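You operate a simulated robot arm through the tools that you are given. There is no shell and no other tool. Be economical: measure what you need, move in short steps, check, and stop when the job is done.

You are at the controls of a simulated robot arm. One attempt, no reset.

Task
Turn the turns dial to 400. Then fetch the blue spool from the ledge of the winding frame and stand it on the lower board of the steel shelf. Then put the ring from the top of the fitting bench on the ledge of the winding frame. Then stack the white cup from the top of the fitting bench on top of the green cup. The order counts. Set down upright: blue spool.

Only the result counts: the job must be done as asked and must still hold three seconds after the hand-in. Knocking over, shifting, dropping, spilling or breaking anything else fails it.

Robot
A 7-joint arm with a two-finger parallel gripper on a trunk, on a base that drives. Base frame: it is fixed to the floor where the robot stands at the start and does not move with it; the origin is under the middle of the robot, x ahead of it, y to its left, z up; the surface under the hand at the start is at about z = 620. Readings come in mm, degrees, newtons and seconds.
With the tool pointing down near the work surface it reaches from about 120 to 640 mm from the robot's upright axis, wherever it stands. Its first joint turns from -143.0 to 143.0 degrees. Places, roughly: blue spool (4x4x8 cm) [1100, 300, 700]; cup [3750, 2000, 1000]; ledge of the winding frame [1100, 300, 600]; lower board of the steel shelf (22x52 cm) [-1600, 2580, 520]; ring (8x8x3 cm) [3400, 1900, 900]; turns dial [600, -200, 1100]. Payload 3 kg.
The TCP is the grasp point between the finger pads, 30 mm short of the fingertips. In the tool frame z runs along the fingers and y along their closing line. Largest opening 94 mm; finger width 28, thickness 10; the body of the gripper, 50 by 96 mm, starts 55 mm behind the TCP.
Orientation is that of the tool frame in the base frame, as [roll, pitch, yaw] about the fixed x, y, z axes, in that order (R = Rz(yaw) Ry(pitch) Rx(roll)). With the fingers straight down and closing along the base's y, the tool's x points along the base's -x, its y along +y and its z along -z.

Tools
- The arm moves only by the tool apply_moves. Its argument "motion" is a list of rows, each a list of 7 numbers: the shift along the tool's x, y, z in mm, then the turn, a rotation vector about the tool's x, y, z in rad, then the opening, from 0 (shut) to 1 (fully open). In form: [[x, y, z, ax, ay, az, fingers], ...]. A call has 1 to 20 rows; each row is the pose to reach, as a shift and turn from the pose commanded when the call began, along the tool's axes at that moment. Rows are played at 5 a second. More than 50 mm and 8.6 degrees between two rows, or a gripper value outside its range, and nothing of the call is played. A pose out of reach is approached as far as the arm can. The call stops where the force on the tool passes 40 N (or 10 N more than at its start, if that is more) or the arm is blocked; 0.2 s more then pass. The fingers move at their own pace (about 45 mm/s each) and stop on an object; they squeeze with about 26 N. The grip force told is the motor's: it shows also when the fingers shut on nothing. Time passes only in rows, and 0.2 s behind the last, so rows that repeat a pose let the fingers close. The reply holds the time, the measured pose of the TCP, the force on the tool along the base axes, the opening and the grip force, in the units named above and with some noise, with the torque about the TCP (base axes, N m) and any sound that the robot's microphone picked up.
- Cameras (640 x 400 px; columns grow to the right, rows downward): "scene" is now at [41.4, 134.6, 1760]; the picture's right is [-0.06, -1.00, 0.00], its down [-0.79, 0.05, -0.61] and it looks along [0.61, -0.04, -0.79] (base axes); focal length 255 px, centre (320, 200). "wrist" rides on the gripper at [76, 14, -102] in the tool frame; the picture's right is [-0.18, 0.98, 0.00], its down [-0.75, -0.14, -0.64] and it looks along [-0.63, -0.12, 0.77] (tool axes); focal length 243 px, centre (320, 200). There is no depth. A picture from a camera that has moved, and an enlarged one, comes with that camera's place and axes in the base frame and with its lens. The place of the scene camera against the robot may be out by one fixed shift of up to 25 mm in any direction.
- get_image(camera): a new picture of that camera. The clock stands still meanwhile.
- raise_lower(by): slides the trunk up (or, below 0, down) by that many mm; the arm and the scene camera ride with it, the base frame stays. It gives what a move gives, with no picture.
- roll_base(legs): drives the robot by 1 to 6 legs, each [ahead, left, turn to the left] in mm, mm and degrees, along the robot's own axes; the way and the turn of a leg run together, so that a leg with both is an arc; at most 1500 mm and 180 degrees a leg. The arm and the cameras ride along, it lands a little off, and it stops where it bumps. It gives what a move gives.
- aim_head(pan, tilt): turns the head with the scene camera to pan (to the left, within 143 degrees either way) and tilt (down, from -29 to 69), counted from straight ahead of the robot. It gives what a move gives.
- zoom(camera, box): a new picture of the part [left, top, right, bottom] of that camera's present view, enlarged. The clock stands still meanwhile.
- close_job(): hands the job in; it is judged then, once.

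Go step by step. Nothing tells you exact positions but the pictures and the camera data: compare them with the known pose of the tool, close in by small moves and look again before you grip or let go. The budget is 165 turns and 112 pictures, counting those below and the enlarged ones. Unless the task says otherwise, let go and move clear before handing in.

The tools are called after "Emit:" by a JSON object that holds its "api" and its "payload". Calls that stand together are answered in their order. apply_moves: Moves the arm, as the interface text tells. Its arguments: {"type":"object","properties":{"motion":{"type":"array","items":{"type":"array","items":{"type":"number"}}}},"required":["motion"]} The other tools are called the same way: raise_lower (by) slides the trunk up or down; roll_base (legs) drives the base; aim_head (pan, tilt) turns the head that bears the scene camera; get_image (camera) takes a picture; zoom (camera, box) takes an enlarged picture of a part of a camera's view; close_job () hands the job in.

At the start:

```text
t: 0.0
ee_pos: [556.9, -116.4, 1269.1]
orientation: [-180.0, -0.1, 180.0]
contact_force: [-0.6, 0.1, 0.7]
ft_torque: [-0.02, 0.0, 0.0]
finger_gap: 94.2
gripper_force: 0.0
trunk travel left (down, up): [-200.0, 190.0]
robot x, y, heading: [5.3, 0.8, 0.0]
head pan, tilt: [-3.3, 52.1]
```

scene: 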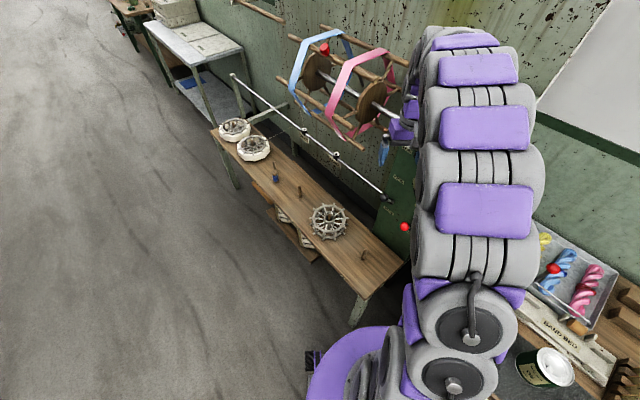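
wrist: 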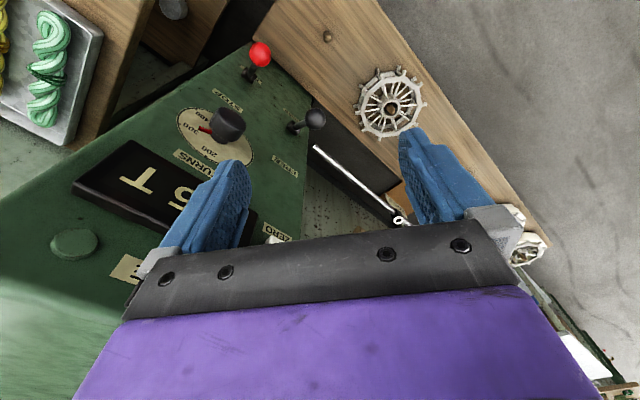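

I see a green console under the hand with a turns dial (numbers, black knob with red pointer), and the winding frame to the left. I'll look closer at the dial.

Emit:
{"api": "zoom", "payload": {"camera": "wrist", "box": [140, 60, 340, 185]}}

Emit:
{"api": "zoom", "payload": {"camera": "scene", "box": [200, 0, 440, 280]}}

```text
3.20 times, centred on (240, 122) of wrist
camera zoom: at [479.0, -102.2, 1372.2], right [0.18, 0.98, 0.0], down [0.75, -0.14, 0.64], along [0.63, -0.12, -0.77], focal length 776 px, centre (576, 448)
```

zoom: 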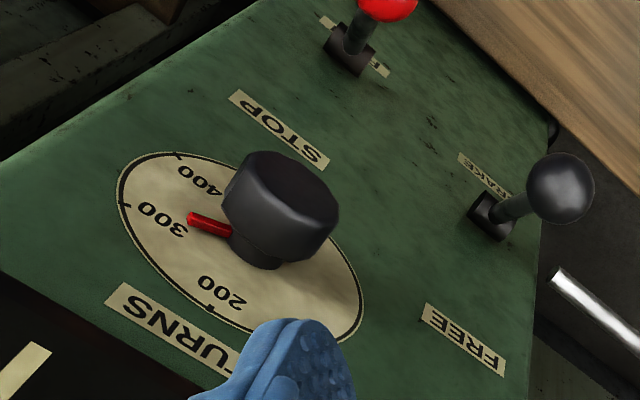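

```text
1.43 times, centred on (320, 140) of scene
camera zoom: at [41.4, 134.6, 1760.0], right [-0.06, -1.0, 0.0], down [-0.79, 0.05, -0.61], along [0.61, -0.04, -0.79], focal length 364 px, centre (320, 286)
```

zoom: 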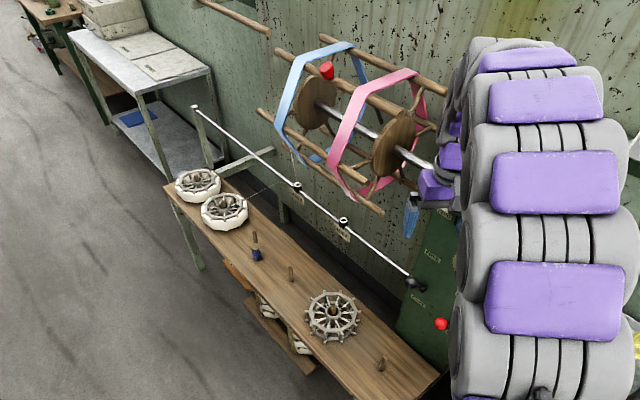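

I take a second wrist view from a known shift, to triangulate the dial and find the tilt of the panel.

Emit:
{"api": "apply_moves", "payload": {"motion": [[20, -30, 0, 0, 0, 0, 1], [40, -60, 0, 0, 0, 0, 1], [60, -90, 0, 0, 0, 0, 1], [80, -120, 0, 0, 0, 0, 1], [80, -120, 0, 0, 0, 0, 1]]}}

Emit:
{"api": "get_image", "payload": {"camera": "wrist"}}

Emit:
{"api": "get_image", "payload": {"camera": "scene"}}

```text
t: 1.2
ee_pos: [474.4, -239.4, 1271.5]
orientation: [179.9, -0.1, -180.0]
contact_force: [0.1, 0.1, -0.5]
ft_torque: [0.0, 0.01, -0.01]
finger_gap: 94.0
gripper_force: 0.1
trunk travel left (down, up): [-200.0, 190.0]
robot x, y, heading: [-0.3, -0.1, -0.1]
head pan, tilt: [-3.3, 52.1]
```

```text
107 pictures are left
camera wrist: at [397.1, -223.5, 1373.0], right [0.18, 0.98, 0.0], down [0.75, -0.14, 0.64], along [0.63, -0.12, -0.77], focal length 243 px, centre (320, 200)
```

wrist: 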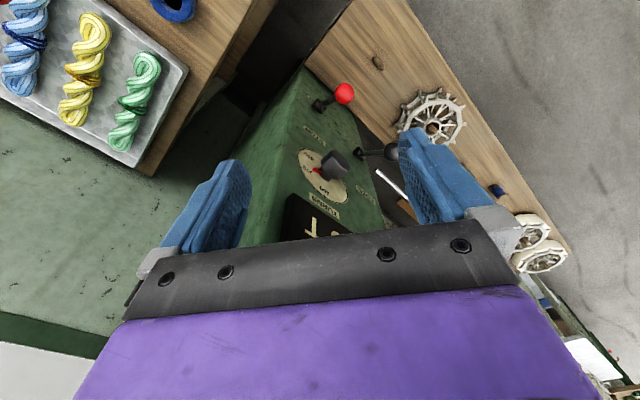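

```text
106 pictures are left
camera scene: at [41.2, 132.8, 1760.1], right [-0.06, -1.0, 0.0], down [-0.79, 0.05, -0.61], along [0.61, -0.03, -0.79], focal length 255 px, centre (320, 200)
```

scene: 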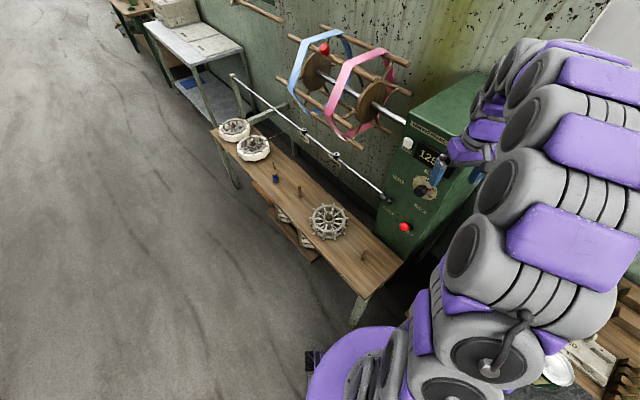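

Emit:
{"api": "zoom", "payload": {"camera": "wrist", "box": [240, 65, 420, 245]}}

Emit:
{"api": "zoom", "payload": {"camera": "scene", "box": [340, 70, 500, 270]}}

```text
2.22 times, centred on (330, 155) of wrist
camera zoom: at [397.1, -223.5, 1373.0], right [0.18, 0.98, 0.0], down [0.75, -0.14, 0.64], along [0.63, -0.12, -0.77], focal length 539 px, centre (298, 300)
```

zoom: 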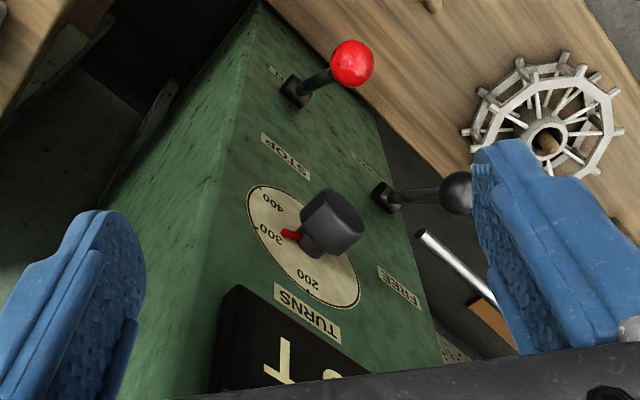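

```text
2.00 times, centred on (420, 170) of scene
camera zoom: at [41.2, 132.8, 1760.1], right [-0.06, -1.0, 0.0], down [-0.79, 0.05, -0.61], along [0.61, -0.03, -0.79], focal length 510 px, centre (120, 260)
```

zoom: 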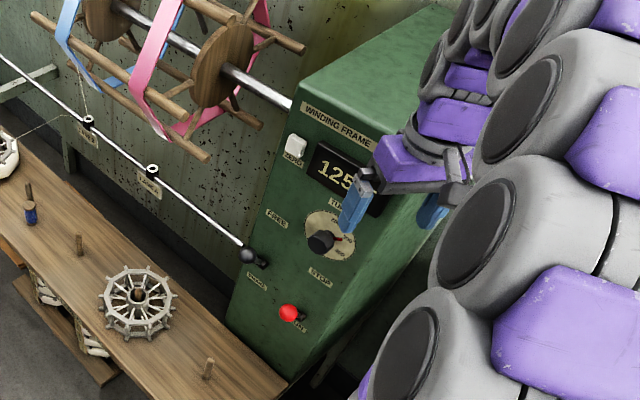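

The dial is a vertical face with outward normal about (-0.6, 0.8, 0) and centre about (590, -254, 1082). The knob is about 36 mm across, the pointer is near 300, and 400 lies 60° clockwise. I'll swing the tool horizontal, facing the panel.

Emit:
{"api": "apply_moves", "payload": {"motion": [[0, 10, 6, 0.0603, -0.1206, 0.0603, 1], [-1, 21, 12, 0.1206, -0.2412, 0.1206, 1], [-1, 31, 17, 0.1809, -0.3618, 0.1809, 1], [-2, 42, 23, 0.2412, -0.4823, 0.2412, 1], [-2, 52, 29, 0.3015, -0.6029, 0.3015, 1], [-3, 62, 35, 0.3618, -0.7235, 0.3618, 1], [-3, 73, 41, 0.422, -0.8441, 0.422, 1], [-4, 83, 47, 0.4823, -0.9647, 0.4823, 1], [-4, 94, 52, 0.5426, -1.0853, 0.5426, 1], [-5, 104, 58, 0.6029, -1.2058, 0.6029, 1], [-6, 115, 64, 0.6632, -1.3264, 0.6632, 1], [-6, 125, 70, 0.7235, -1.447, 0.7235, 1], [-6, 125, 70, 0.7235, -1.447, 0.7235, 1]]}}

Emit:
{"api": "get_image", "payload": {"camera": "wrist"}}

```text
t: 4.0
ee_pos: [492.1, -98.2, 1203.9]
orientation: [8.3, 89.9, -44.9]
contact_force: [-0.1, -1.2, -0.4]
ft_torque: [-0.02, -0.01, 0.02]
finger_gap: 93.8
gripper_force: 0.1
out of reach, approached as far as the arm can: row 7, 8, 9, 10, 11, 12, 13
trunk travel left (down, up): [-200.0, 190.0]
robot x, y, heading: [-1.9, -0.6, -0.2]
head pan, tilt: [-3.3, 52.1]
```

```text
103 pictures are left
camera wrist: at [440.7, -6.9, 1127.6], right [0.79, 0.59, 0.18], down [-0.5, 0.43, 0.75], along [0.36, -0.68, 0.63], focal length 243 px, centre (320, 200)
```

wrist: 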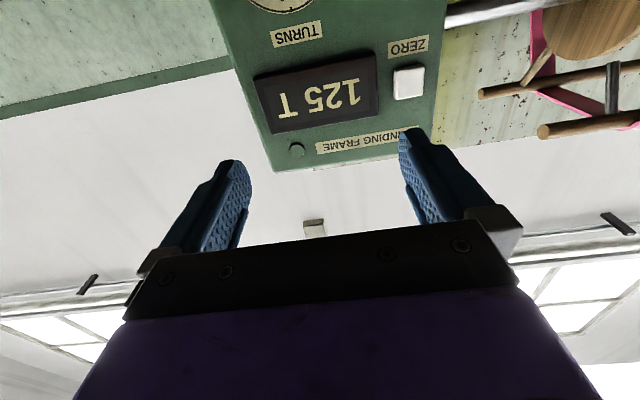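

The orientation is right, but this pose sits at the edge of reach. I'll point the tool straight ahead of the robot, then turn and shift the base so it faces the panel squarely.

Emit:
{"api": "apply_moves", "payload": {"motion": [[0, 9, -10, -0.1325, 0, 0, 1], [0, 19, -21, -0.265, 0, 0, 1], [0, 28, -32, -0.397, 0, 0, 1], [0, 37, -42, -0.53, 0, 0, 1], [0, 46, -53, -0.662, 0, 0, 1], [0, 56, -63, -0.795, 0, 0, 1], [0, 65, -74, -0.927, 0, 0, 1], [0, 65, -74, -0.927, 0, 0, 1]]}}

Emit:
{"api": "aim_head", "payload": {"pan": -75, "tilt": 50}}

Emit:
{"api": "get_image", "payload": {"camera": "scene"}}

```text
t: 5.8
ee_pos: [610.4, 0.0, 1110.7]
orientation: [-38.0, 88.6, -40.9]
contact_force: [-0.5, 0.6, -0.4]
ft_torque: [0.01, -0.02, 0.03]
finger_gap: 94.0
gripper_force: 0.0
out of reach, approached as far as the arm can: row 1, 2, 3, 4, 5, 6, 7, 8
trunk travel left (down, up): [-200.0, 190.0]
robot x, y, heading: [3.0, -0.1, -0.0]
head pan, tilt: [-3.3, 52.1]
```

```text
t: 7.2
ee_pos: [612.0, 5.7, 1110.0]
orientation: [-46.7, 88.4, -49.6]
contact_force: [0.2, 0.1, -0.7]
ft_torque: [-0.02, 0.02, -0.02]
finger_gap: 94.1
gripper_force: 0.1
trunk travel left (down, up): [-200.0, 190.0]
robot x, y, heading: [-0.9, -5.3, 0.0]
head pan, tilt: [-75.0, 50.0]
```

```text
102 pictures are left
camera scene: at [-13.8, 68.8, 1762.7], right [-0.97, -0.26, 0.0], down [-0.2, 0.74, -0.64], along [0.17, -0.62, -0.77], focal length 255 px, centre (320, 200)
```

scene: 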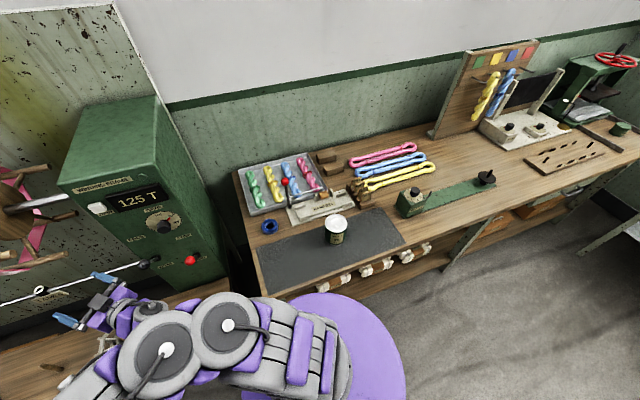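

The arm now points ahead. I'll back away from the bench, turn to face the panel squarely, and slide left until the dial is straight ahead.

Emit:
{"api": "roll_base", "payload": {"legs": [[-120, 160, 0], [0, 0, -53.1], [0, 320, 0]]}}

Emit:
{"api": "get_image", "payload": {"camera": "wrist"}}

```text
t: 13.0
ee_pos: [496.6, -152.5, 1109.8]
orientation: [-29.5, 88.7, -86.6]
contact_force: [-1.3, -0.1, 0.3]
ft_torque: [-0.03, 0.01, 0.09]
finger_gap: 94.1
gripper_force: 0.0
trunk travel left (down, up): [-200.0, 190.0]
robot x, y, heading: [140.7, 347.1, -54.3]
head pan, tilt: [-75.0, 50.0]
```

```text
101 pictures are left
camera wrist: at [451.8, -58.4, 1031.8], right [0.83, 0.54, 0.17], down [-0.47, 0.48, 0.74], along [0.32, -0.69, 0.65], focal length 243 px, centre (320, 200)
```

wrist: 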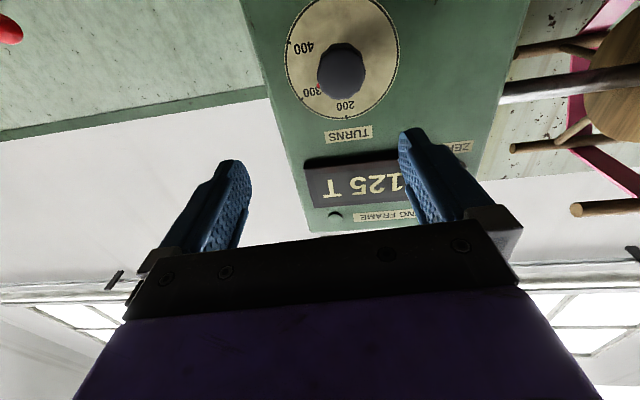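

The tool nearly faces the dial. I'll align it to the knob axis about 100 mm out and roll the fingers 30° clear of the pointer.

Emit:
{"api": "apply_moves", "payload": {"motion": [[7, 4, 9, -0.016, 0.009, 0.13, 1], [14, 8, 18, -0.032, 0.019, 0.26, 1], [21, 12, 27, -0.047, 0.028, 0.39, 1], [28, 16, 35, -0.063, 0.038, 0.52, 1], [28, 16, 35, -0.063, 0.038, 0.52, 1], [28, 16, 35, -0.063, 0.038, 0.52, 1]]}}

Emit:
{"api": "get_image", "payload": {"camera": "wrist"}}

Emit:
{"api": "aim_head", "payload": {"pan": 0, "tilt": 50}}

Emit:
{"api": "get_image", "payload": {"camera": "scene"}}

```text
t: 14.4
ee_pos: [532.1, -169.4, 1084.0]
orientation: [90.1, 61.2, 36.9]
contact_force: [-0.7, -0.8, -0.5]
ft_torque: [-0.03, -0.02, 0.02]
finger_gap: 94.0
gripper_force: 0.0
trunk travel left (down, up): [-200.0, 190.0]
robot x, y, heading: [138.2, 344.9, -54.0]
head pan, tilt: [-75.0, 50.0]
```

```text
100 pictures are left
camera wrist: at [509.4, -57.0, 1022.8], right [0.62, 0.46, 0.64], down [-0.77, 0.22, 0.59], along [0.13, -0.86, 0.5], focal length 243 px, centre (320, 200)
```

wrist: 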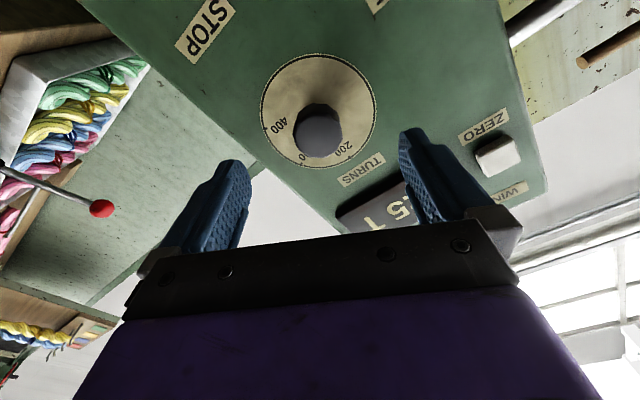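

```text
t: 15.8
ee_pos: [541.2, -162.5, 1082.8]
orientation: [90.1, 61.6, 37.0]
contact_force: [0.0, -0.5, 0.8]
ft_torque: [0.0, 0.0, -0.03]
finger_gap: 93.9
gripper_force: 0.0
trunk travel left (down, up): [-200.0, 190.0]
robot x, y, heading: [147.2, 348.8, -54.4]
head pan, tilt: [0.0, 50.0]
```

```text
99 pictures are left
camera scene: at [284.7, 391.7, 1762.2], right [-0.81, -0.59, 0.0], down [-0.45, 0.62, -0.64], along [0.37, -0.52, -0.77], focal length 255 px, centre (320, 200)
```

scene: 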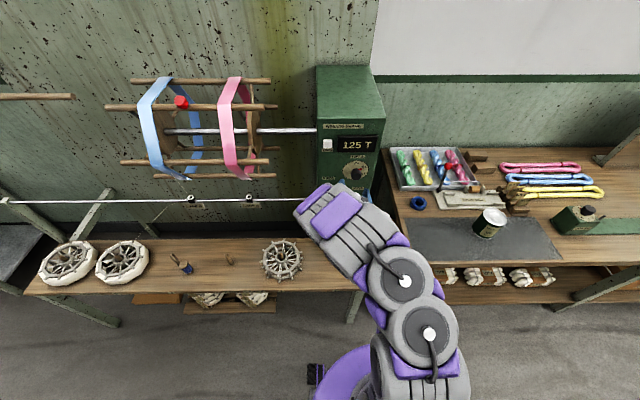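

The knob is nearly on the tool axis, about 3 mm off in y. I'll advance 60 mm and check.

Emit:
{"api": "apply_moves", "payload": {"motion": [[1, -3, 15, 0, 0, 0, 1], [1, -3, 30, 0, 0, 0, 1], [1, -3, 45, 0, 0, 0, 1], [1, -3, 60, 0, 0, 0, 1], [1, -3, 60, 0, 0, 0, 1], [1, -3, 60, 0, 0, 0, 1]]}}

Emit:
{"api": "get_image", "payload": {"camera": "wrist"}}

```text
t: 17.2
ee_pos: [572.6, -215.4, 1080.9]
orientation: [90.2, 61.5, 37.0]
contact_force: [-0.2, -0.6, -0.3]
ft_torque: [0.0, -0.01, -0.02]
finger_gap: 94.1
gripper_force: 0.0
trunk travel left (down, up): [-200.0, 190.0]
robot x, y, heading: [142.2, 347.8, -54.1]
head pan, tilt: [0.0, 50.0]
```

```text
98 pictures are left
camera wrist: at [549.0, -102.8, 1020.7], right [0.62, 0.47, 0.63], down [-0.77, 0.22, 0.6], along [0.14, -0.86, 0.5], focal length 243 px, centre (320, 200)
```

wrist: 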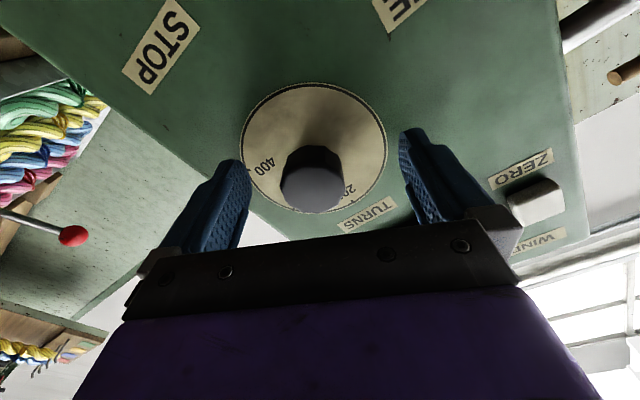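

The dial face is about 45 mm ahead and the knob face 8 mm. I'll shift 5 mm in y, advance 6 more, then close.

Emit:
{"api": "apply_moves", "payload": {"motion": [[0, -5, 3, 0, 0, 0, 1], [0, -5, 6, 0, 0, 0, 1], [0, -5, 6, 0, 0, 0, 0.6], [0, -5, 6, 0, 0, 0, 0.4], [0, -5, 6, 0, 0, 0, 0.2], [0, -5, 6, 0, 0, 0, 0.2], [0, -5, 6, 0, 0, 0, 0.2], [0, -5, 6, 0, 0, 0, 0.2]]}}

Emit:
{"api": "get_image", "payload": {"camera": "wrist"}}

```text
t: 19.1
ee_pos: [571.4, -221.2, 1079.1]
orientation: [90.2, 61.5, 36.9]
contact_force: [-9.8, 11.2, -2.9]
ft_torque: [-0.16, -0.12, -0.19]
finger_gap: 37.3
gripper_force: 44.5
trunk travel left (down, up): [-200.0, 190.0]
robot x, y, heading: [141.8, 348.1, -54.1]
head pan, tilt: [0.0, 50.0]
```

```text
97 pictures are left
camera wrist: at [547.6, -109.5, 1018.6], right [0.62, 0.46, 0.63], down [-0.77, 0.22, 0.6], along [0.14, -0.86, 0.5], focal length 243 px, centre (320, 200)
```

wrist: 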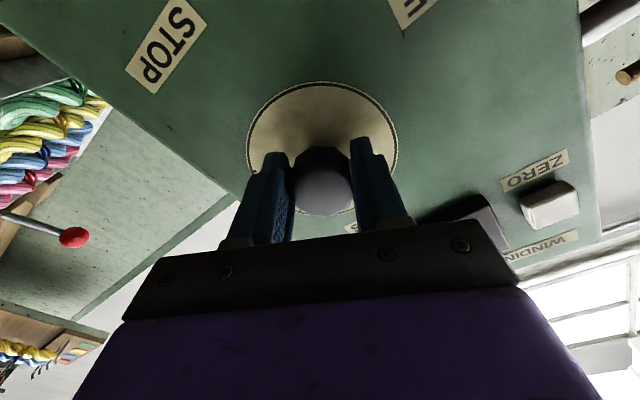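

The knob is gripped. I turn it clockwise about 57° first, then check.

Emit:
{"api": "apply_moves", "payload": {"motion": [[0, 0, 0, 0, 0, 0.125, 0.2], [0, 0, 0, 0, 0, 0.25, 0.2], [0, 0, 0, 0, 0, 0.375, 0.2], [0, 0, 0, 0, 0, 0.5, 0.2], [0, 0, 0, 0, 0, 0.625, 0.2], [0, 0, 0, 0, 0, 0.75, 0.2], [0, 0, 0, 0, 0, 0.875, 0.2], [0, 0, 0, 0, 0, 1.0, 0.2], [0, 0, 0, 0, 0, 1.0, 0.2]]}}

Emit:
{"api": "get_image", "payload": {"camera": "wrist"}}

```text
t: 20.9
ee_pos: [574.6, -218.9, 1084.1]
orientation: [89.3, 4.6, 37.3]
contact_force: [-1.2, 18.9, 7.9]
ft_torque: [-0.39, -0.26, 0.3]
finger_gap: 37.2
gripper_force: 45.3
trunk travel left (down, up): [-200.0, 190.0]
robot x, y, heading: [143.8, 349.1, -53.9]
head pan, tilt: [0.0, 50.0]
stopped in row 9: the force on the tool passed its limit at 42 N (the readings are from after the stop); the commanded pose is now the measured one
```

```text
96 pictures are left
camera wrist: at [571.7, -90.6, 1090.8], right [-0.09, -0.05, 0.99], down [-0.99, 0.05, -0.09], along [-0.04, -1.0, -0.06], focal length 243 px, centre (320, 200)
```

wrist: 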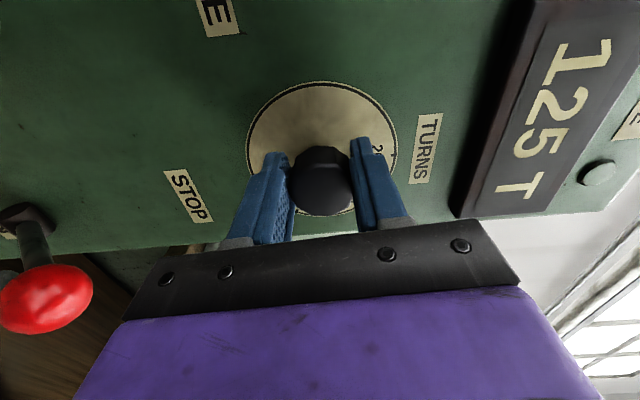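

Turned 57°. I release, back off straight, and look at the pointer.

Emit:
{"api": "apply_moves", "payload": {"motion": [[0, 0, 0, 0, 0, 0, 0.6], [0, 0, 0, 0, 0, 0, 1], [0, 0, 0, 0, 0, 0, 1], [0, 0, 0, 0, 0, 0, 1], [0, 0, -30, 0, 0, 0, 1], [0, 0, -60, 0, 0, 0, 1], [0, 0, -90, 0, 0, 0, 1], [0, 0, -90, 0, 0, 0, 1]]}}

Emit:
{"api": "zoom", "payload": {"camera": "wrist", "box": [240, 40, 440, 165]}}

Emit:
{"api": "zoom", "payload": {"camera": "scene", "box": [310, 120, 400, 220]}}

```text
t: 22.7
ee_pos: [516.1, -151.4, 1080.6]
orientation: [89.4, 4.5, 37.0]
contact_force: [-0.2, -0.8, 0.4]
ft_torque: [-0.02, -0.04, -0.02]
finger_gap: 94.0
gripper_force: 0.0
trunk travel left (down, up): [-200.0, 190.0]
robot x, y, heading: [142.2, 341.6, -54.3]
head pan, tilt: [0.0, 50.0]
```

```text
3.20 times, centred on (340, 102) of wrist
camera zoom: at [515.4, -22.3, 1087.8], right [-0.09, -0.06, 0.99], down [-0.99, 0.05, -0.09], along [-0.05, -1.0, -0.06], focal length 776 px, centre (256, 512)
```

zoom: 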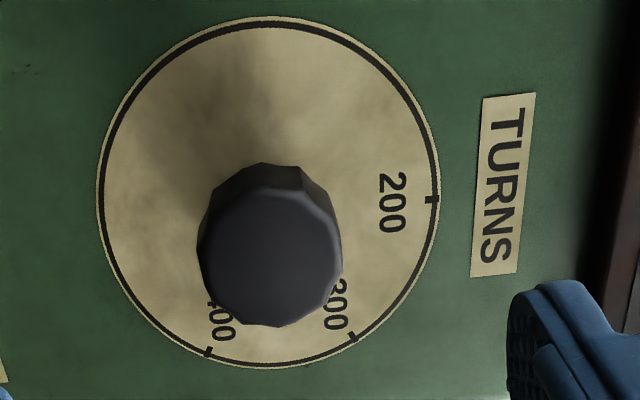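

```text
4.00 times, centred on (355, 170) of scene
camera zoom: at [279.0, 387.0, 1762.7], right [-0.81, -0.59, 0.0], down [-0.45, 0.62, -0.64], along [0.38, -0.52, -0.77], focal length 1020 px, centre (180, 320)
```

zoom: 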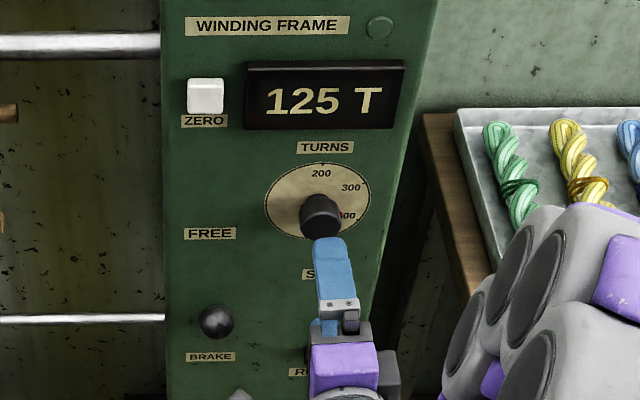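

Emit:
{"api": "zoom", "payload": {"camera": "scene", "box": [345, 155, 370, 185]}}

```text
13.33 times, centred on (358, 170) of scene
camera zoom: at [279.0, 387.0, 1762.7], right [-0.81, -0.59, 0.0], down [-0.45, 0.62, -0.64], along [0.38, -0.52, -0.77], focal length 3398 px, centre (-180, 600)
```

zoom: 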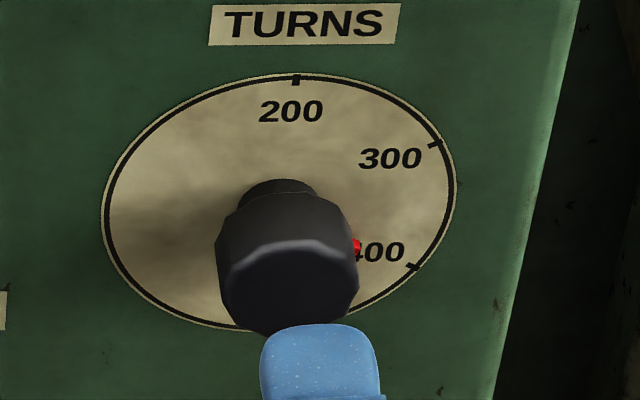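

The pointer shows red right by 400, but height parallax leaves a few degrees of doubt. I roll the hand so its camera sits below the dial for a cleaner view.

Emit:
{"api": "apply_moves", "payload": {"motion": [[0, 0, -3, 0, 0, -0.14, 1], [0, 0, -6, 0, 0, -0.28, 1], [0, 0, -9, 0, 0, -0.42, 1], [0, 0, -12, 0, 0, -0.56, 1], [0, 0, -15, 0, 0, -0.7, 1], [0, 0, -18, 0, 0, -0.84, 1], [0, 0, -20, 0, 0, -0.98, 1], [0, 0, -20, 0, 0, -1.12, 1], [0, 0, -20, 0, 0, -1.26, 1], [0, 0, -20, 0, 0, -1.4, 1], [0, 0, -20, 0, 0, -1.54, 1], [0, 0, -20, 0, 0, -1.68, 1], [0, 0, -20, 0, 0, -1.82, 1], [0, 0, -20, 0, 0, -1.96, 1], [0, 0, -20, 0, 0, -2.08, 1]]}}

Emit:
{"api": "get_image", "payload": {"camera": "wrist"}}

Emit:
{"api": "zoom", "payload": {"camera": "scene", "box": [345, 155, 370, 185]}}

```text
t: 25.9
ee_pos: [505.6, -136.2, 1080.8]
orientation: [-89.2, 56.2, -142.2]
contact_force: [-0.6, -0.9, 0.3]
ft_torque: [0.02, 0.03, 0.01]
finger_gap: 94.3
gripper_force: 0.0
trunk travel left (down, up): [-200.0, 190.0]
robot x, y, heading: [140.9, 349.1, -54.2]
head pan, tilt: [0.0, 50.0]
```

```text
92 pictures are left
camera wrist: at [418.6, -73.0, 1008.8], right [0.74, 0.55, -0.39], down [-0.15, 0.7, 0.7], along [0.66, -0.46, 0.6], focal length 243 px, centre (320, 200)
```

wrist: 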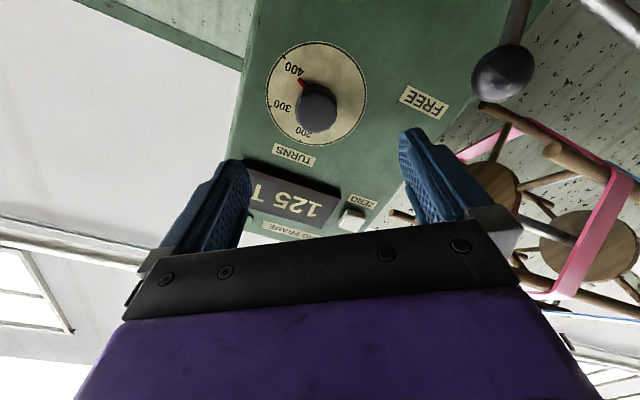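

```text
13.33 times, centred on (358, 170) of scene
camera zoom: at [278.2, 387.2, 1762.8], right [-0.81, -0.59, 0.0], down [-0.45, 0.62, -0.64], along [0.38, -0.52, -0.77], focal length 3398 px, centre (-180, 600)
```

zoom: 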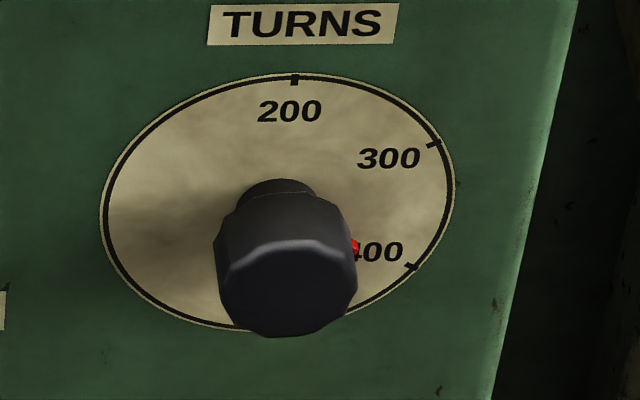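

Emit:
{"api": "zoom", "payload": {"camera": "wrist", "box": [255, 30, 375, 155]}}

```text
3.20 times, centred on (315, 92) of wrist
camera zoom: at [418.6, -73.0, 1008.8], right [0.74, 0.55, -0.39], down [-0.15, 0.7, 0.7], along [0.66, -0.46, 0.6], focal length 776 px, centre (336, 544)
```

zoom: 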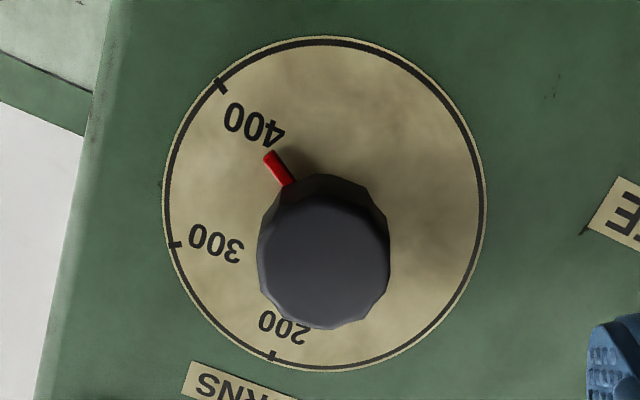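

Emit:
{"api": "zoom", "payload": {"camera": "wrist", "box": [285, 42, 335, 92]}}

```text
8.00 times, centred on (310, 67) of wrist
camera zoom: at [418.6, -73.0, 1008.8], right [0.74, 0.55, -0.39], down [-0.15, 0.7, 0.7], along [0.66, -0.46, 0.6], focal length 1941 px, centre (400, 1264)
```

zoom: 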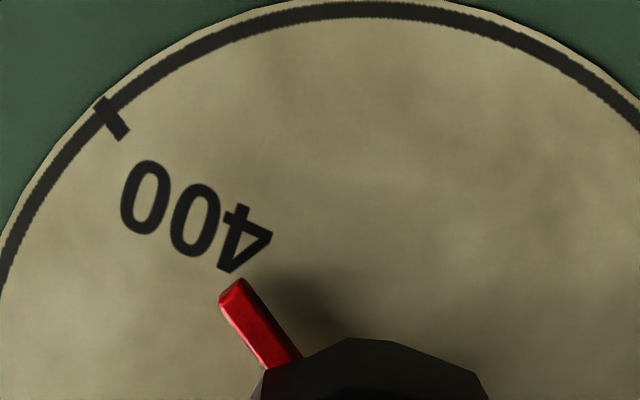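

The pointer's direction lines up with the 400 tick within a couple of degrees, so the dial is done. Next is the blue spool on the ledge.

Emit:
{"api": "zoom", "payload": {"camera": "scene", "box": [20, 215, 320, 325]}}

Emit:
{"api": "zoom", "payload": {"camera": "scene", "box": [155, 240, 215, 280]}}

```text
2.13 times, centred on (170, 270) of scene
camera zoom: at [278.2, 387.2, 1762.8], right [-0.81, -0.59, 0.0], down [-0.45, 0.62, -0.64], along [0.38, -0.52, -0.77], focal length 544 px, centre (640, 51)
```

zoom: 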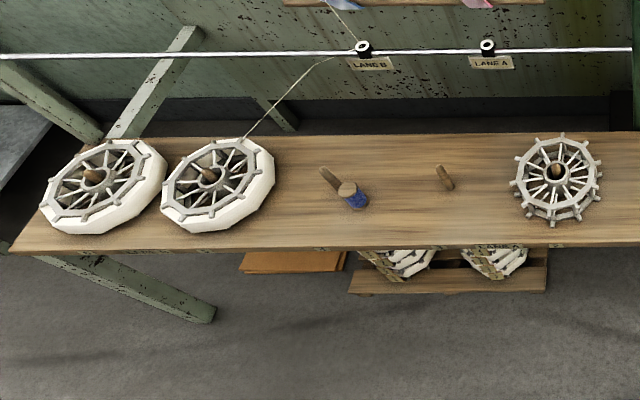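

```text
10.00 times, centred on (185, 260) of scene
camera zoom: at [278.2, 387.2, 1762.8], right [-0.81, -0.59, 0.0], down [-0.45, 0.62, -0.64], along [0.38, -0.52, -0.77], focal length 2549 px, centre (1670, -400)
```

zoom: 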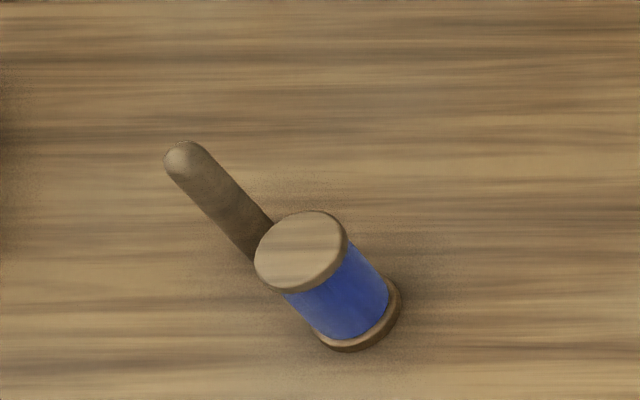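

The blue spool stands upright on the ledge near (1080, 336, z 620 to 700), with a peg behind it. Before choosing the grasp I'll look toward the shelf.

Emit:
{"api": "aim_head", "payload": {"pan": 143, "tilt": 15}}

Emit:
{"api": "get_image", "payload": {"camera": "scene"}}

```text
t: 28.2
ee_pos: [506.0, -137.1, 1081.2]
orientation: [-89.2, 56.4, -142.4]
contact_force: [-0.1, 0.1, 0.7]
ft_torque: [0.0, 0.0, 0.02]
finger_gap: 93.9
gripper_force: 0.0
trunk travel left (down, up): [-200.0, 190.0]
robot x, y, heading: [136.0, 346.9, -53.9]
head pan, tilt: [143.0, 15.0]
```

```text
86 pictures are left
camera scene: at [235.0, 543.1, 1816.8], right [1.0, -0.02, 0.0], down [-0.01, -0.26, -0.97], along [0.02, 0.97, -0.26], focal length 255 px, centre (320, 200)
```

scene: 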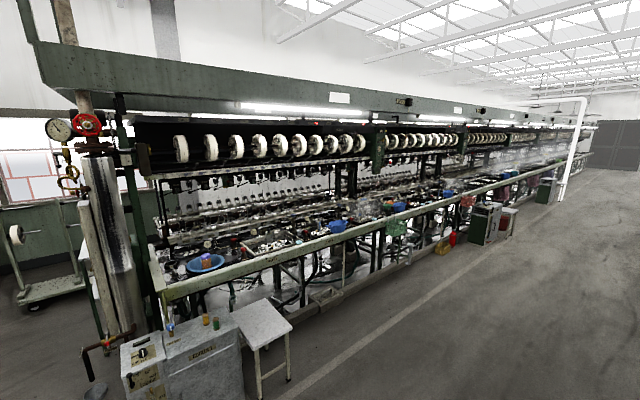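

Emit:
{"api": "zoom", "payload": {"camera": "scene", "box": [0, 150, 300, 400]}}

```text
1.60 times, centred on (150, 275) of scene
camera zoom: at [235.0, 543.1, 1816.8], right [1.0, -0.02, 0.0], down [-0.01, -0.26, -0.97], along [0.02, 0.97, -0.26], focal length 408 px, centre (592, 80)
```

zoom: 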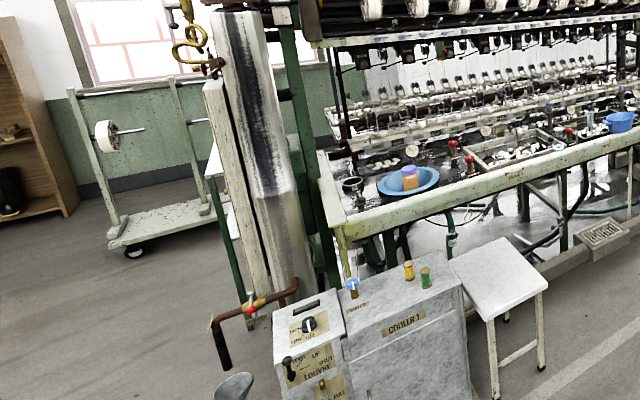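

The shelf stands beyond the pillar, with an upper board roughly 300 mm over the lower one, so I'll carry the spool with the tool tilted 45°. First I'll back off, slide left in front of the spool, and tilt the hand.

Emit:
{"api": "roll_base", "payload": {"legs": [[-150, 0, 0], [0, 745, 0]]}}

Emit:
{"api": "apply_moves", "payload": {"motion": [[18, 12, -9, -0.033, 0.109, 0.08, 1], [36, 24, -18, -0.066, 0.218, 0.16, 1], [54, 36, -27, -0.099, 0.327, 0.24, 1], [72, 48, -36, -0.132, 0.435, 0.32, 1], [90, 60, -45, -0.165, 0.544, 0.399, 1], [108, 72, -54, -0.198, 0.653, 0.479, 1], [126, 84, -63, -0.2315, 0.762, 0.559, 1], [126, 84, -63, -0.2315, 0.762, 0.559, 1]]}}

Emit:
{"api": "aim_head", "payload": {"pan": 0, "tilt": 55}}

Emit:
{"api": "get_image", "payload": {"camera": "scene"}}

Emit:
{"api": "get_image", "payload": {"camera": "wrist"}}

```text
t: 33.2
ee_pos: [1026.4, 436.6, 1081.2]
orientation: [-89.2, 56.4, -140.9]
contact_force: [0.1, 0.2, -0.9]
ft_torque: [0.0, 0.02, -0.01]
finger_gap: 94.0
gripper_force: 0.0
trunk travel left (down, up): [-200.0, 190.0]
robot x, y, heading: [656.2, 913.1, -52.7]
head pan, tilt: [143.0, 15.0]
```

```text
t: 35.0
ee_pos: [994.7, 490.9, 929.1]
orientation: [-179.9, 45.4, 128.5]
contact_force: [0.0, -0.3, -0.1]
ft_torque: [-0.02, -0.01, 0.04]
finger_gap: 94.2
gripper_force: 0.2
out of reach, approached as far as the arm can: row 1, 2, 3, 4
trunk travel left (down, up): [-200.0, 190.0]
robot x, y, heading: [651.1, 912.0, -52.6]
head pan, tilt: [143.0, 15.0]
```

```text
t: 37.2
ee_pos: [990.4, 488.1, 928.6]
orientation: [179.9, 45.6, 128.3]
contact_force: [-0.2, 0.3, 0.2]
ft_torque: [0.02, 0.02, 0.03]
finger_gap: 93.6
gripper_force: 0.0
trunk travel left (down, up): [-200.0, 190.0]
robot x, y, heading: [656.5, 914.9, -52.8]
head pan, tilt: [0.0, 55.0]
```

```text
84 pictures are left
camera scene: at [786.7, 960.3, 1756.2], right [-0.8, -0.6, 0.0], down [-0.5, 0.65, -0.57], along [0.35, -0.46, -0.82], focal length 255 px, centre (320, 200)
```

scene: 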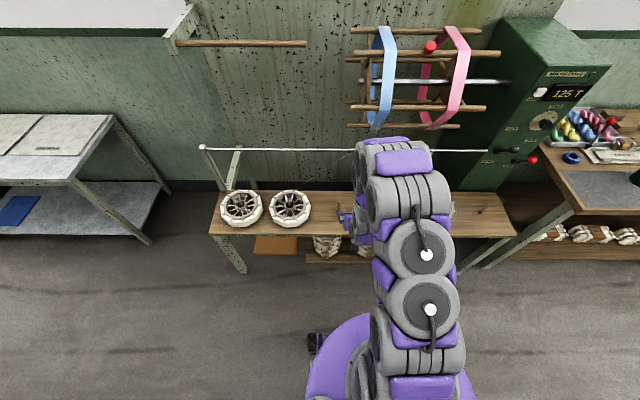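

```text
83 pictures are left
camera wrist: at [922.4, 596.8, 946.3], right [0.85, 0.51, 0.13], down [-0.07, -0.14, 0.99], along [0.52, -0.85, -0.09], focal length 243 px, centre (320, 200)
```

wrist: 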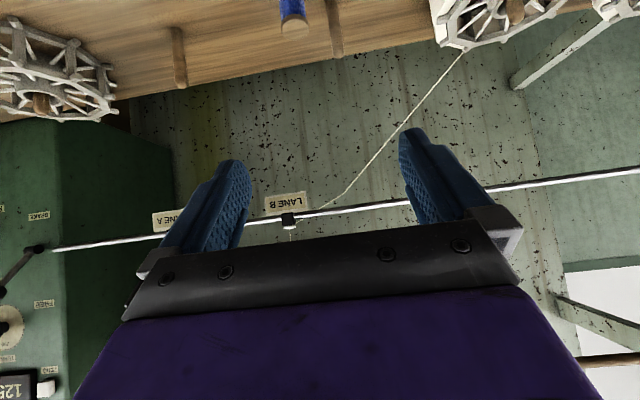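

The wrist view confirms the spool's place at about (1075, 335). I'll drive forward 170 mm and lower the trunk so the hand comes down in front of it.

Emit:
{"api": "roll_base", "payload": {"legs": [[110, -27, 0]]}}

Emit:
{"api": "raise_lower", "payload": {"by": -150}}

Emit:
{"api": "get_image", "payload": {"camera": "wrist"}}

```text
t: 38.4
ee_pos: [1043.1, 390.1, 928.1]
orientation: [-179.6, 45.4, 128.8]
contact_force: [0.1, 0.6, -0.7]
ft_torque: [-0.03, 0.05, -0.05]
finger_gap: 94.0
gripper_force: 0.0
trunk travel left (down, up): [-200.0, 190.0]
robot x, y, heading: [695.7, 815.0, -52.7]
head pan, tilt: [0.0, 55.0]
```

```text
t: 40.2
ee_pos: [1036.0, 389.0, 780.0]
orientation: [179.9, 45.7, 128.4]
contact_force: [-0.6, 0.7, 0.1]
ft_torque: [0.01, 0.0, 0.02]
finger_gap: 94.0
gripper_force: 0.1
trunk travel left (down, up): [-50.0, 340.0]
robot x, y, heading: [700.3, 810.9, -52.6]
head pan, tilt: [0.0, 55.0]
```

```text
82 pictures are left
camera wrist: at [967.7, 497.1, 797.0], right [0.85, 0.51, 0.13], down [-0.07, -0.14, 0.99], along [0.52, -0.85, -0.09], focal length 243 px, centre (320, 200)
```

wrist: 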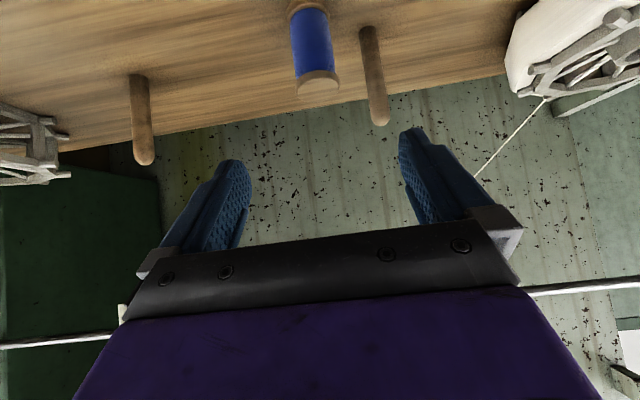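

The spool is laterally centred, about 63 mm ahead and 127 mm below the hand. I'll go down 105 mm first and look.

Emit:
{"api": "apply_moves", "payload": {"motion": [[19, 0, 18, 0, 0, 0, 1], [38, 0, 37, 0, 0, 0, 1], [57, 0, 55, 0, 0, 0, 1], [75, 0, 73.5, 0, 0, 0, 1], [75, 0, 73.5, 0, 0, 0, 1]]}}

Emit:
{"api": "get_image", "payload": {"camera": "wrist"}}

```text
t: 41.4
ee_pos: [1036.8, 389.3, 675.9]
orientation: [179.8, 45.6, 128.4]
contact_force: [-1.0, 0.3, 0.1]
ft_torque: [-0.02, 0.0, 0.0]
finger_gap: 94.0
gripper_force: 0.0
trunk travel left (down, up): [-50.0, 340.0]
robot x, y, heading: [700.9, 813.3, -52.4]
head pan, tilt: [0.0, 55.0]
```

```text
81 pictures are left
camera wrist: at [967.8, 497.0, 692.2], right [0.85, 0.51, 0.13], down [-0.07, -0.14, 0.99], along [0.52, -0.85, -0.09], focal length 243 px, centre (320, 200)
```

wrist: 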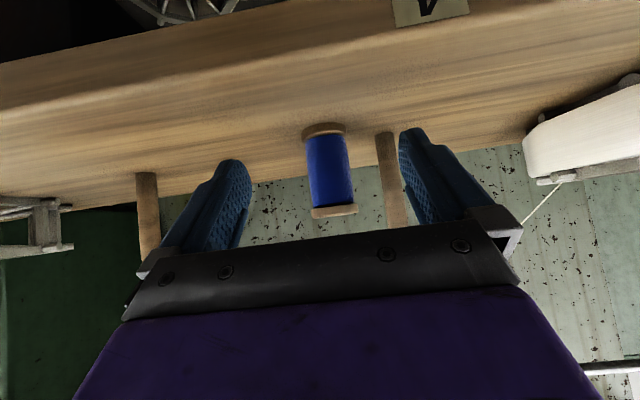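

The ledge appears to be at about z 605, with the spool about 95 mm ahead of the hand and centred. I'll move down 18 mm and forward 65 mm, then look.

Emit:
{"api": "apply_moves", "payload": {"motion": [[13, 0, 12.6, 0, 0, 0, 1], [-2, 0, 28, 0, 0, 0, 1], [-17, 0, 43, 0, 0, 0, 1], [-32.5, 0, 59, 0, 0, 0, 1], [-32.5, 0, 59, 0, 0, 0, 1]]}}

Emit:
{"api": "get_image", "payload": {"camera": "wrist"}}

```text
t: 42.6
ee_pos: [1076.6, 336.9, 655.6]
orientation: [179.8, 45.7, 128.3]
contact_force: [0.6, 0.1, 0.6]
ft_torque: [0.0, 0.02, 0.01]
finger_gap: 94.0
gripper_force: 0.0
trunk travel left (down, up): [-50.0, 340.0]
robot x, y, heading: [698.8, 815.1, -52.8]
head pan, tilt: [0.0, 55.0]
```

```text
80 pictures are left
camera wrist: at [1007.7, 445.6, 672.8], right [0.85, 0.51, 0.13], down [-0.07, -0.14, 0.99], along [0.52, -0.85, -0.09], focal length 243 px, centre (320, 200)
```

wrist: 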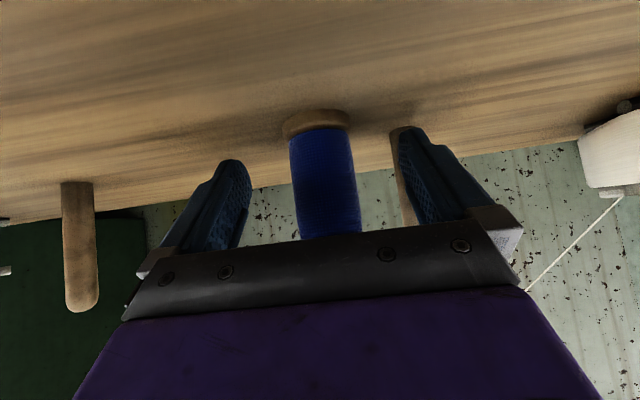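

A peg stands about 58 mm to the right of the spool, so I'll narrow the opening to about 58 mm before moving in the last 26 mm.

Emit:
{"api": "apply_moves", "payload": {"motion": [[0, 1, 0, 0, 0, 0, 0.62], [0, 1, 0, 0, 0, 0, 0.62], [0, 1, 0, 0, 0, 0, 0.62], [-6, 1, 6, 0, 0, 0, 0.62], [-12, 1, 12, 0, 0, 0, 0.62], [-18, 1, 18, 0, 0, 0, 0.62], [-18, 1, 18, 0, 0, 0, 0.62]]}}

Emit:
{"api": "get_image", "payload": {"camera": "wrist"}}

```text
t: 44.2
ee_pos: [1094.1, 318.8, 655.6]
orientation: [179.8, 45.6, 128.4]
contact_force: [0.3, 1.0, 0.1]
ft_torque: [0.0, 0.01, 0.01]
finger_gap: 58.2
gripper_force: 0.2
trunk travel left (down, up): [-50.0, 340.0]
robot x, y, heading: [699.1, 810.8, -52.9]
head pan, tilt: [0.0, 55.0]
```

```text
79 pictures are left
camera wrist: at [1024.6, 427.0, 673.4], right [0.85, 0.51, 0.13], down [-0.07, -0.14, 0.99], along [0.52, -0.85, -0.09], focal length 243 px, centre (320, 200)
```

wrist: 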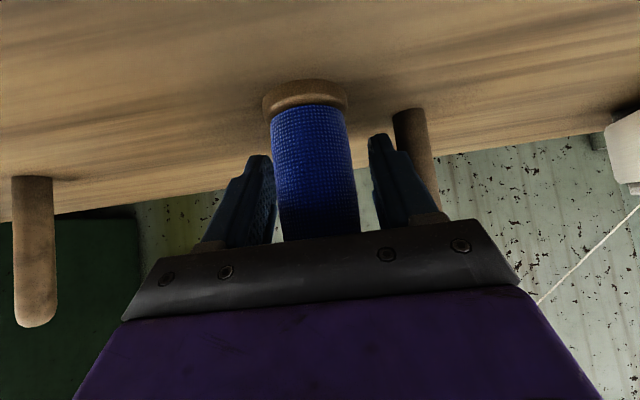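

The spool is between the pads at TCP depth. Closing.

Emit:
{"api": "apply_moves", "payload": {"motion": [[0, 0, 0, 0, 0, 0, 0.5], [0, 0, 0, 0, 0, 0, 0.4], [0, 0, 0, 0, 0, 0, 0.3], [0, 0, 0, 0, 0, 0, 0.2], [0, 0, 0, 0, 0, 0, 0.2], [0, 0, 0, 0, 0, 0, 0.2]]}}

Emit:
{"api": "get_image", "payload": {"camera": "wrist"}}

```text
t: 45.6
ee_pos: [1094.1, 318.1, 655.5]
orientation: [179.8, 45.7, 128.5]
contact_force: [-0.6, 0.0, 0.0]
ft_torque: [-0.03, 0.02, -0.01]
finger_gap: 40.3
gripper_force: 25.6
trunk travel left (down, up): [-50.0, 340.0]
robot x, y, heading: [697.3, 813.2, -52.7]
head pan, tilt: [0.0, 55.0]
```

```text
78 pictures are left
camera wrist: at [1024.7, 426.8, 673.5], right [0.85, 0.51, 0.13], down [-0.07, -0.14, 0.99], along [0.52, -0.85, -0.09], focal length 243 px, centre (320, 200)
```

wrist: 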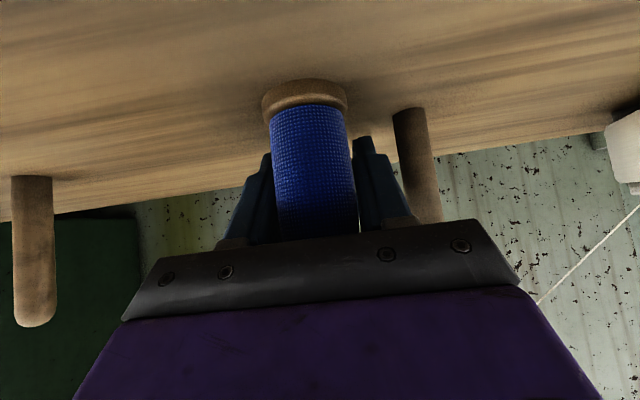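

The blue spool is held, the gap reading 40 mm. I'll lift it, back off from the ledge, and turn toward the shelf area.

Emit:
{"api": "apply_moves", "payload": {"motion": [[-9, 0, -9, 0, 0, 0, 0.2], [-36, 0, -35, 0, 0, 0, 0.2], [-68, 0, -67, 0, 0, 0, 0.2], [-100, 0, -98, 0, 0, 0, 0.2], [-114, 0, -112, 0, 0, 0, 0.2], [-114, 0, -112, 0, 0, 0, 0.2]]}}

Emit:
{"api": "roll_base", "payload": {"legs": [[-350, 0, 0], [0, 0, -140]]}}

Emit:
{"api": "aim_head", "payload": {"pan": -30, "tilt": 25}}

Emit:
{"api": "get_image", "payload": {"camera": "scene"}}

```text
t: 47.0
ee_pos: [1092.9, 319.1, 817.8]
orientation: [179.7, 45.6, 128.5]
contact_force: [0.1, -0.8, -1.0]
ft_torque: [-0.01, -0.01, 0.0]
finger_gap: 40.0
gripper_force: 25.9
trunk travel left (down, up): [-50.0, 340.0]
robot x, y, heading: [699.6, 809.8, -53.0]
head pan, tilt: [0.0, 55.0]
```

```text
t: 54.9
ee_pos: [-137.7, 1175.7, 816.3]
orientation: [179.8, 45.6, -8.3]
contact_force: [0.1, 0.2, -0.4]
ft_torque: [-0.01, 0.05, 0.01]
finger_gap: 40.2
gripper_force: 26.6
trunk travel left (down, up): [-50.0, 340.0]
robot x, y, heading: [487.9, 1085.2, 170.8]
head pan, tilt: [0.0, 55.0]
```

```text
t: 55.9
ee_pos: [-137.1, 1175.1, 818.7]
orientation: [179.8, 45.7, -8.3]
contact_force: [0.4, 0.1, -0.8]
ft_torque: [0.02, -0.03, 0.0]
finger_gap: 40.1
gripper_force: 26.2
trunk travel left (down, up): [-50.0, 340.0]
robot x, y, heading: [484.2, 1087.0, 170.6]
head pan, tilt: [-30.0, 25.0]
```

```text
77 pictures are left
camera scene: at [410.4, 1003.0, 1650.1], right [0.63, 0.77, 0.0], down [0.33, -0.27, -0.91], along [-0.7, 0.57, -0.43], focal length 255 px, centre (320, 200)
```

scene: 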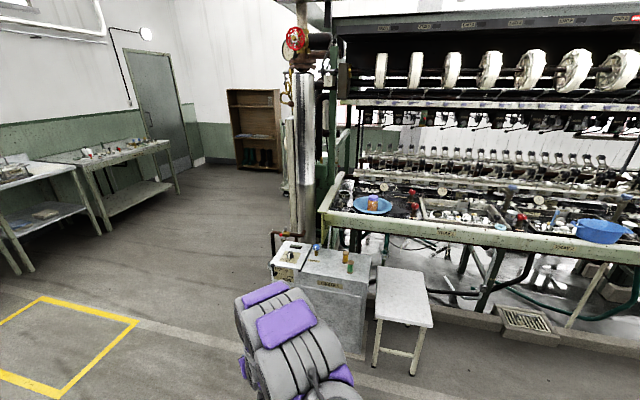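

The shelf is hidden behind the pillar at the machine's end. I'll drive further along the open floor and look again from the side.

Emit:
{"api": "roll_base", "payload": {"legs": [[0, 0, 12], [1500, 0, 0], [500, 0, 0]]}}

Emit:
{"api": "aim_head", "payload": {"pan": -90, "tilt": 25}}

Emit:
{"api": "get_image", "payload": {"camera": "scene"}}

```text
t: 66.5
ee_pos: [-2110.9, 974.8, 818.6]
orientation: [179.8, 45.7, 3.2]
contact_force: [-0.9, -0.4, -1.1]
ft_torque: [0.0, 0.0, 0.01]
finger_gap: 39.4
gripper_force: 25.7
trunk travel left (down, up): [-50.0, 340.0]
robot x, y, heading: [-1482.7, 1014.8, -177.8]
head pan, tilt: [-30.0, 25.0]
```

```text
t: 67.8
ee_pos: [-2108.8, 974.5, 818.5]
orientation: [179.8, 45.8, 3.1]
contact_force: [0.5, 0.0, -0.9]
ft_torque: [-0.03, 0.01, 0.04]
finger_gap: 39.5
gripper_force: 25.6
trunk travel left (down, up): [-50.0, 340.0]
robot x, y, heading: [-1482.4, 1011.9, -177.7]
head pan, tilt: [-90.0, 25.0]
```

```text
76 pictures are left
camera scene: at [-1462.1, 964.6, 1650.4], right [1.0, 0.04, 0.0], down [0.02, -0.42, -0.91], along [-0.03, 0.91, -0.42], focal length 255 px, centre (320, 200)
```

scene: 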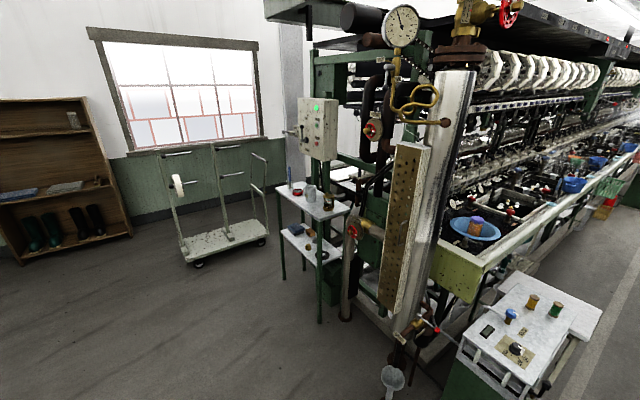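

Emit:
{"api": "zoom", "payload": {"camera": "scene", "box": [250, 160, 370, 330]}}

```text
2.35 times, centred on (310, 245) of scene
camera zoom: at [-1462.1, 964.6, 1650.4], right [1.0, 0.04, 0.0], down [0.02, -0.42, -0.91], along [-0.03, 0.91, -0.42], focal length 600 px, centre (344, 94)
```

zoom: 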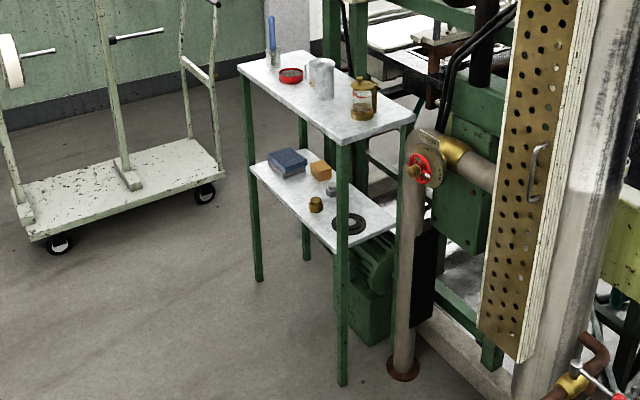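

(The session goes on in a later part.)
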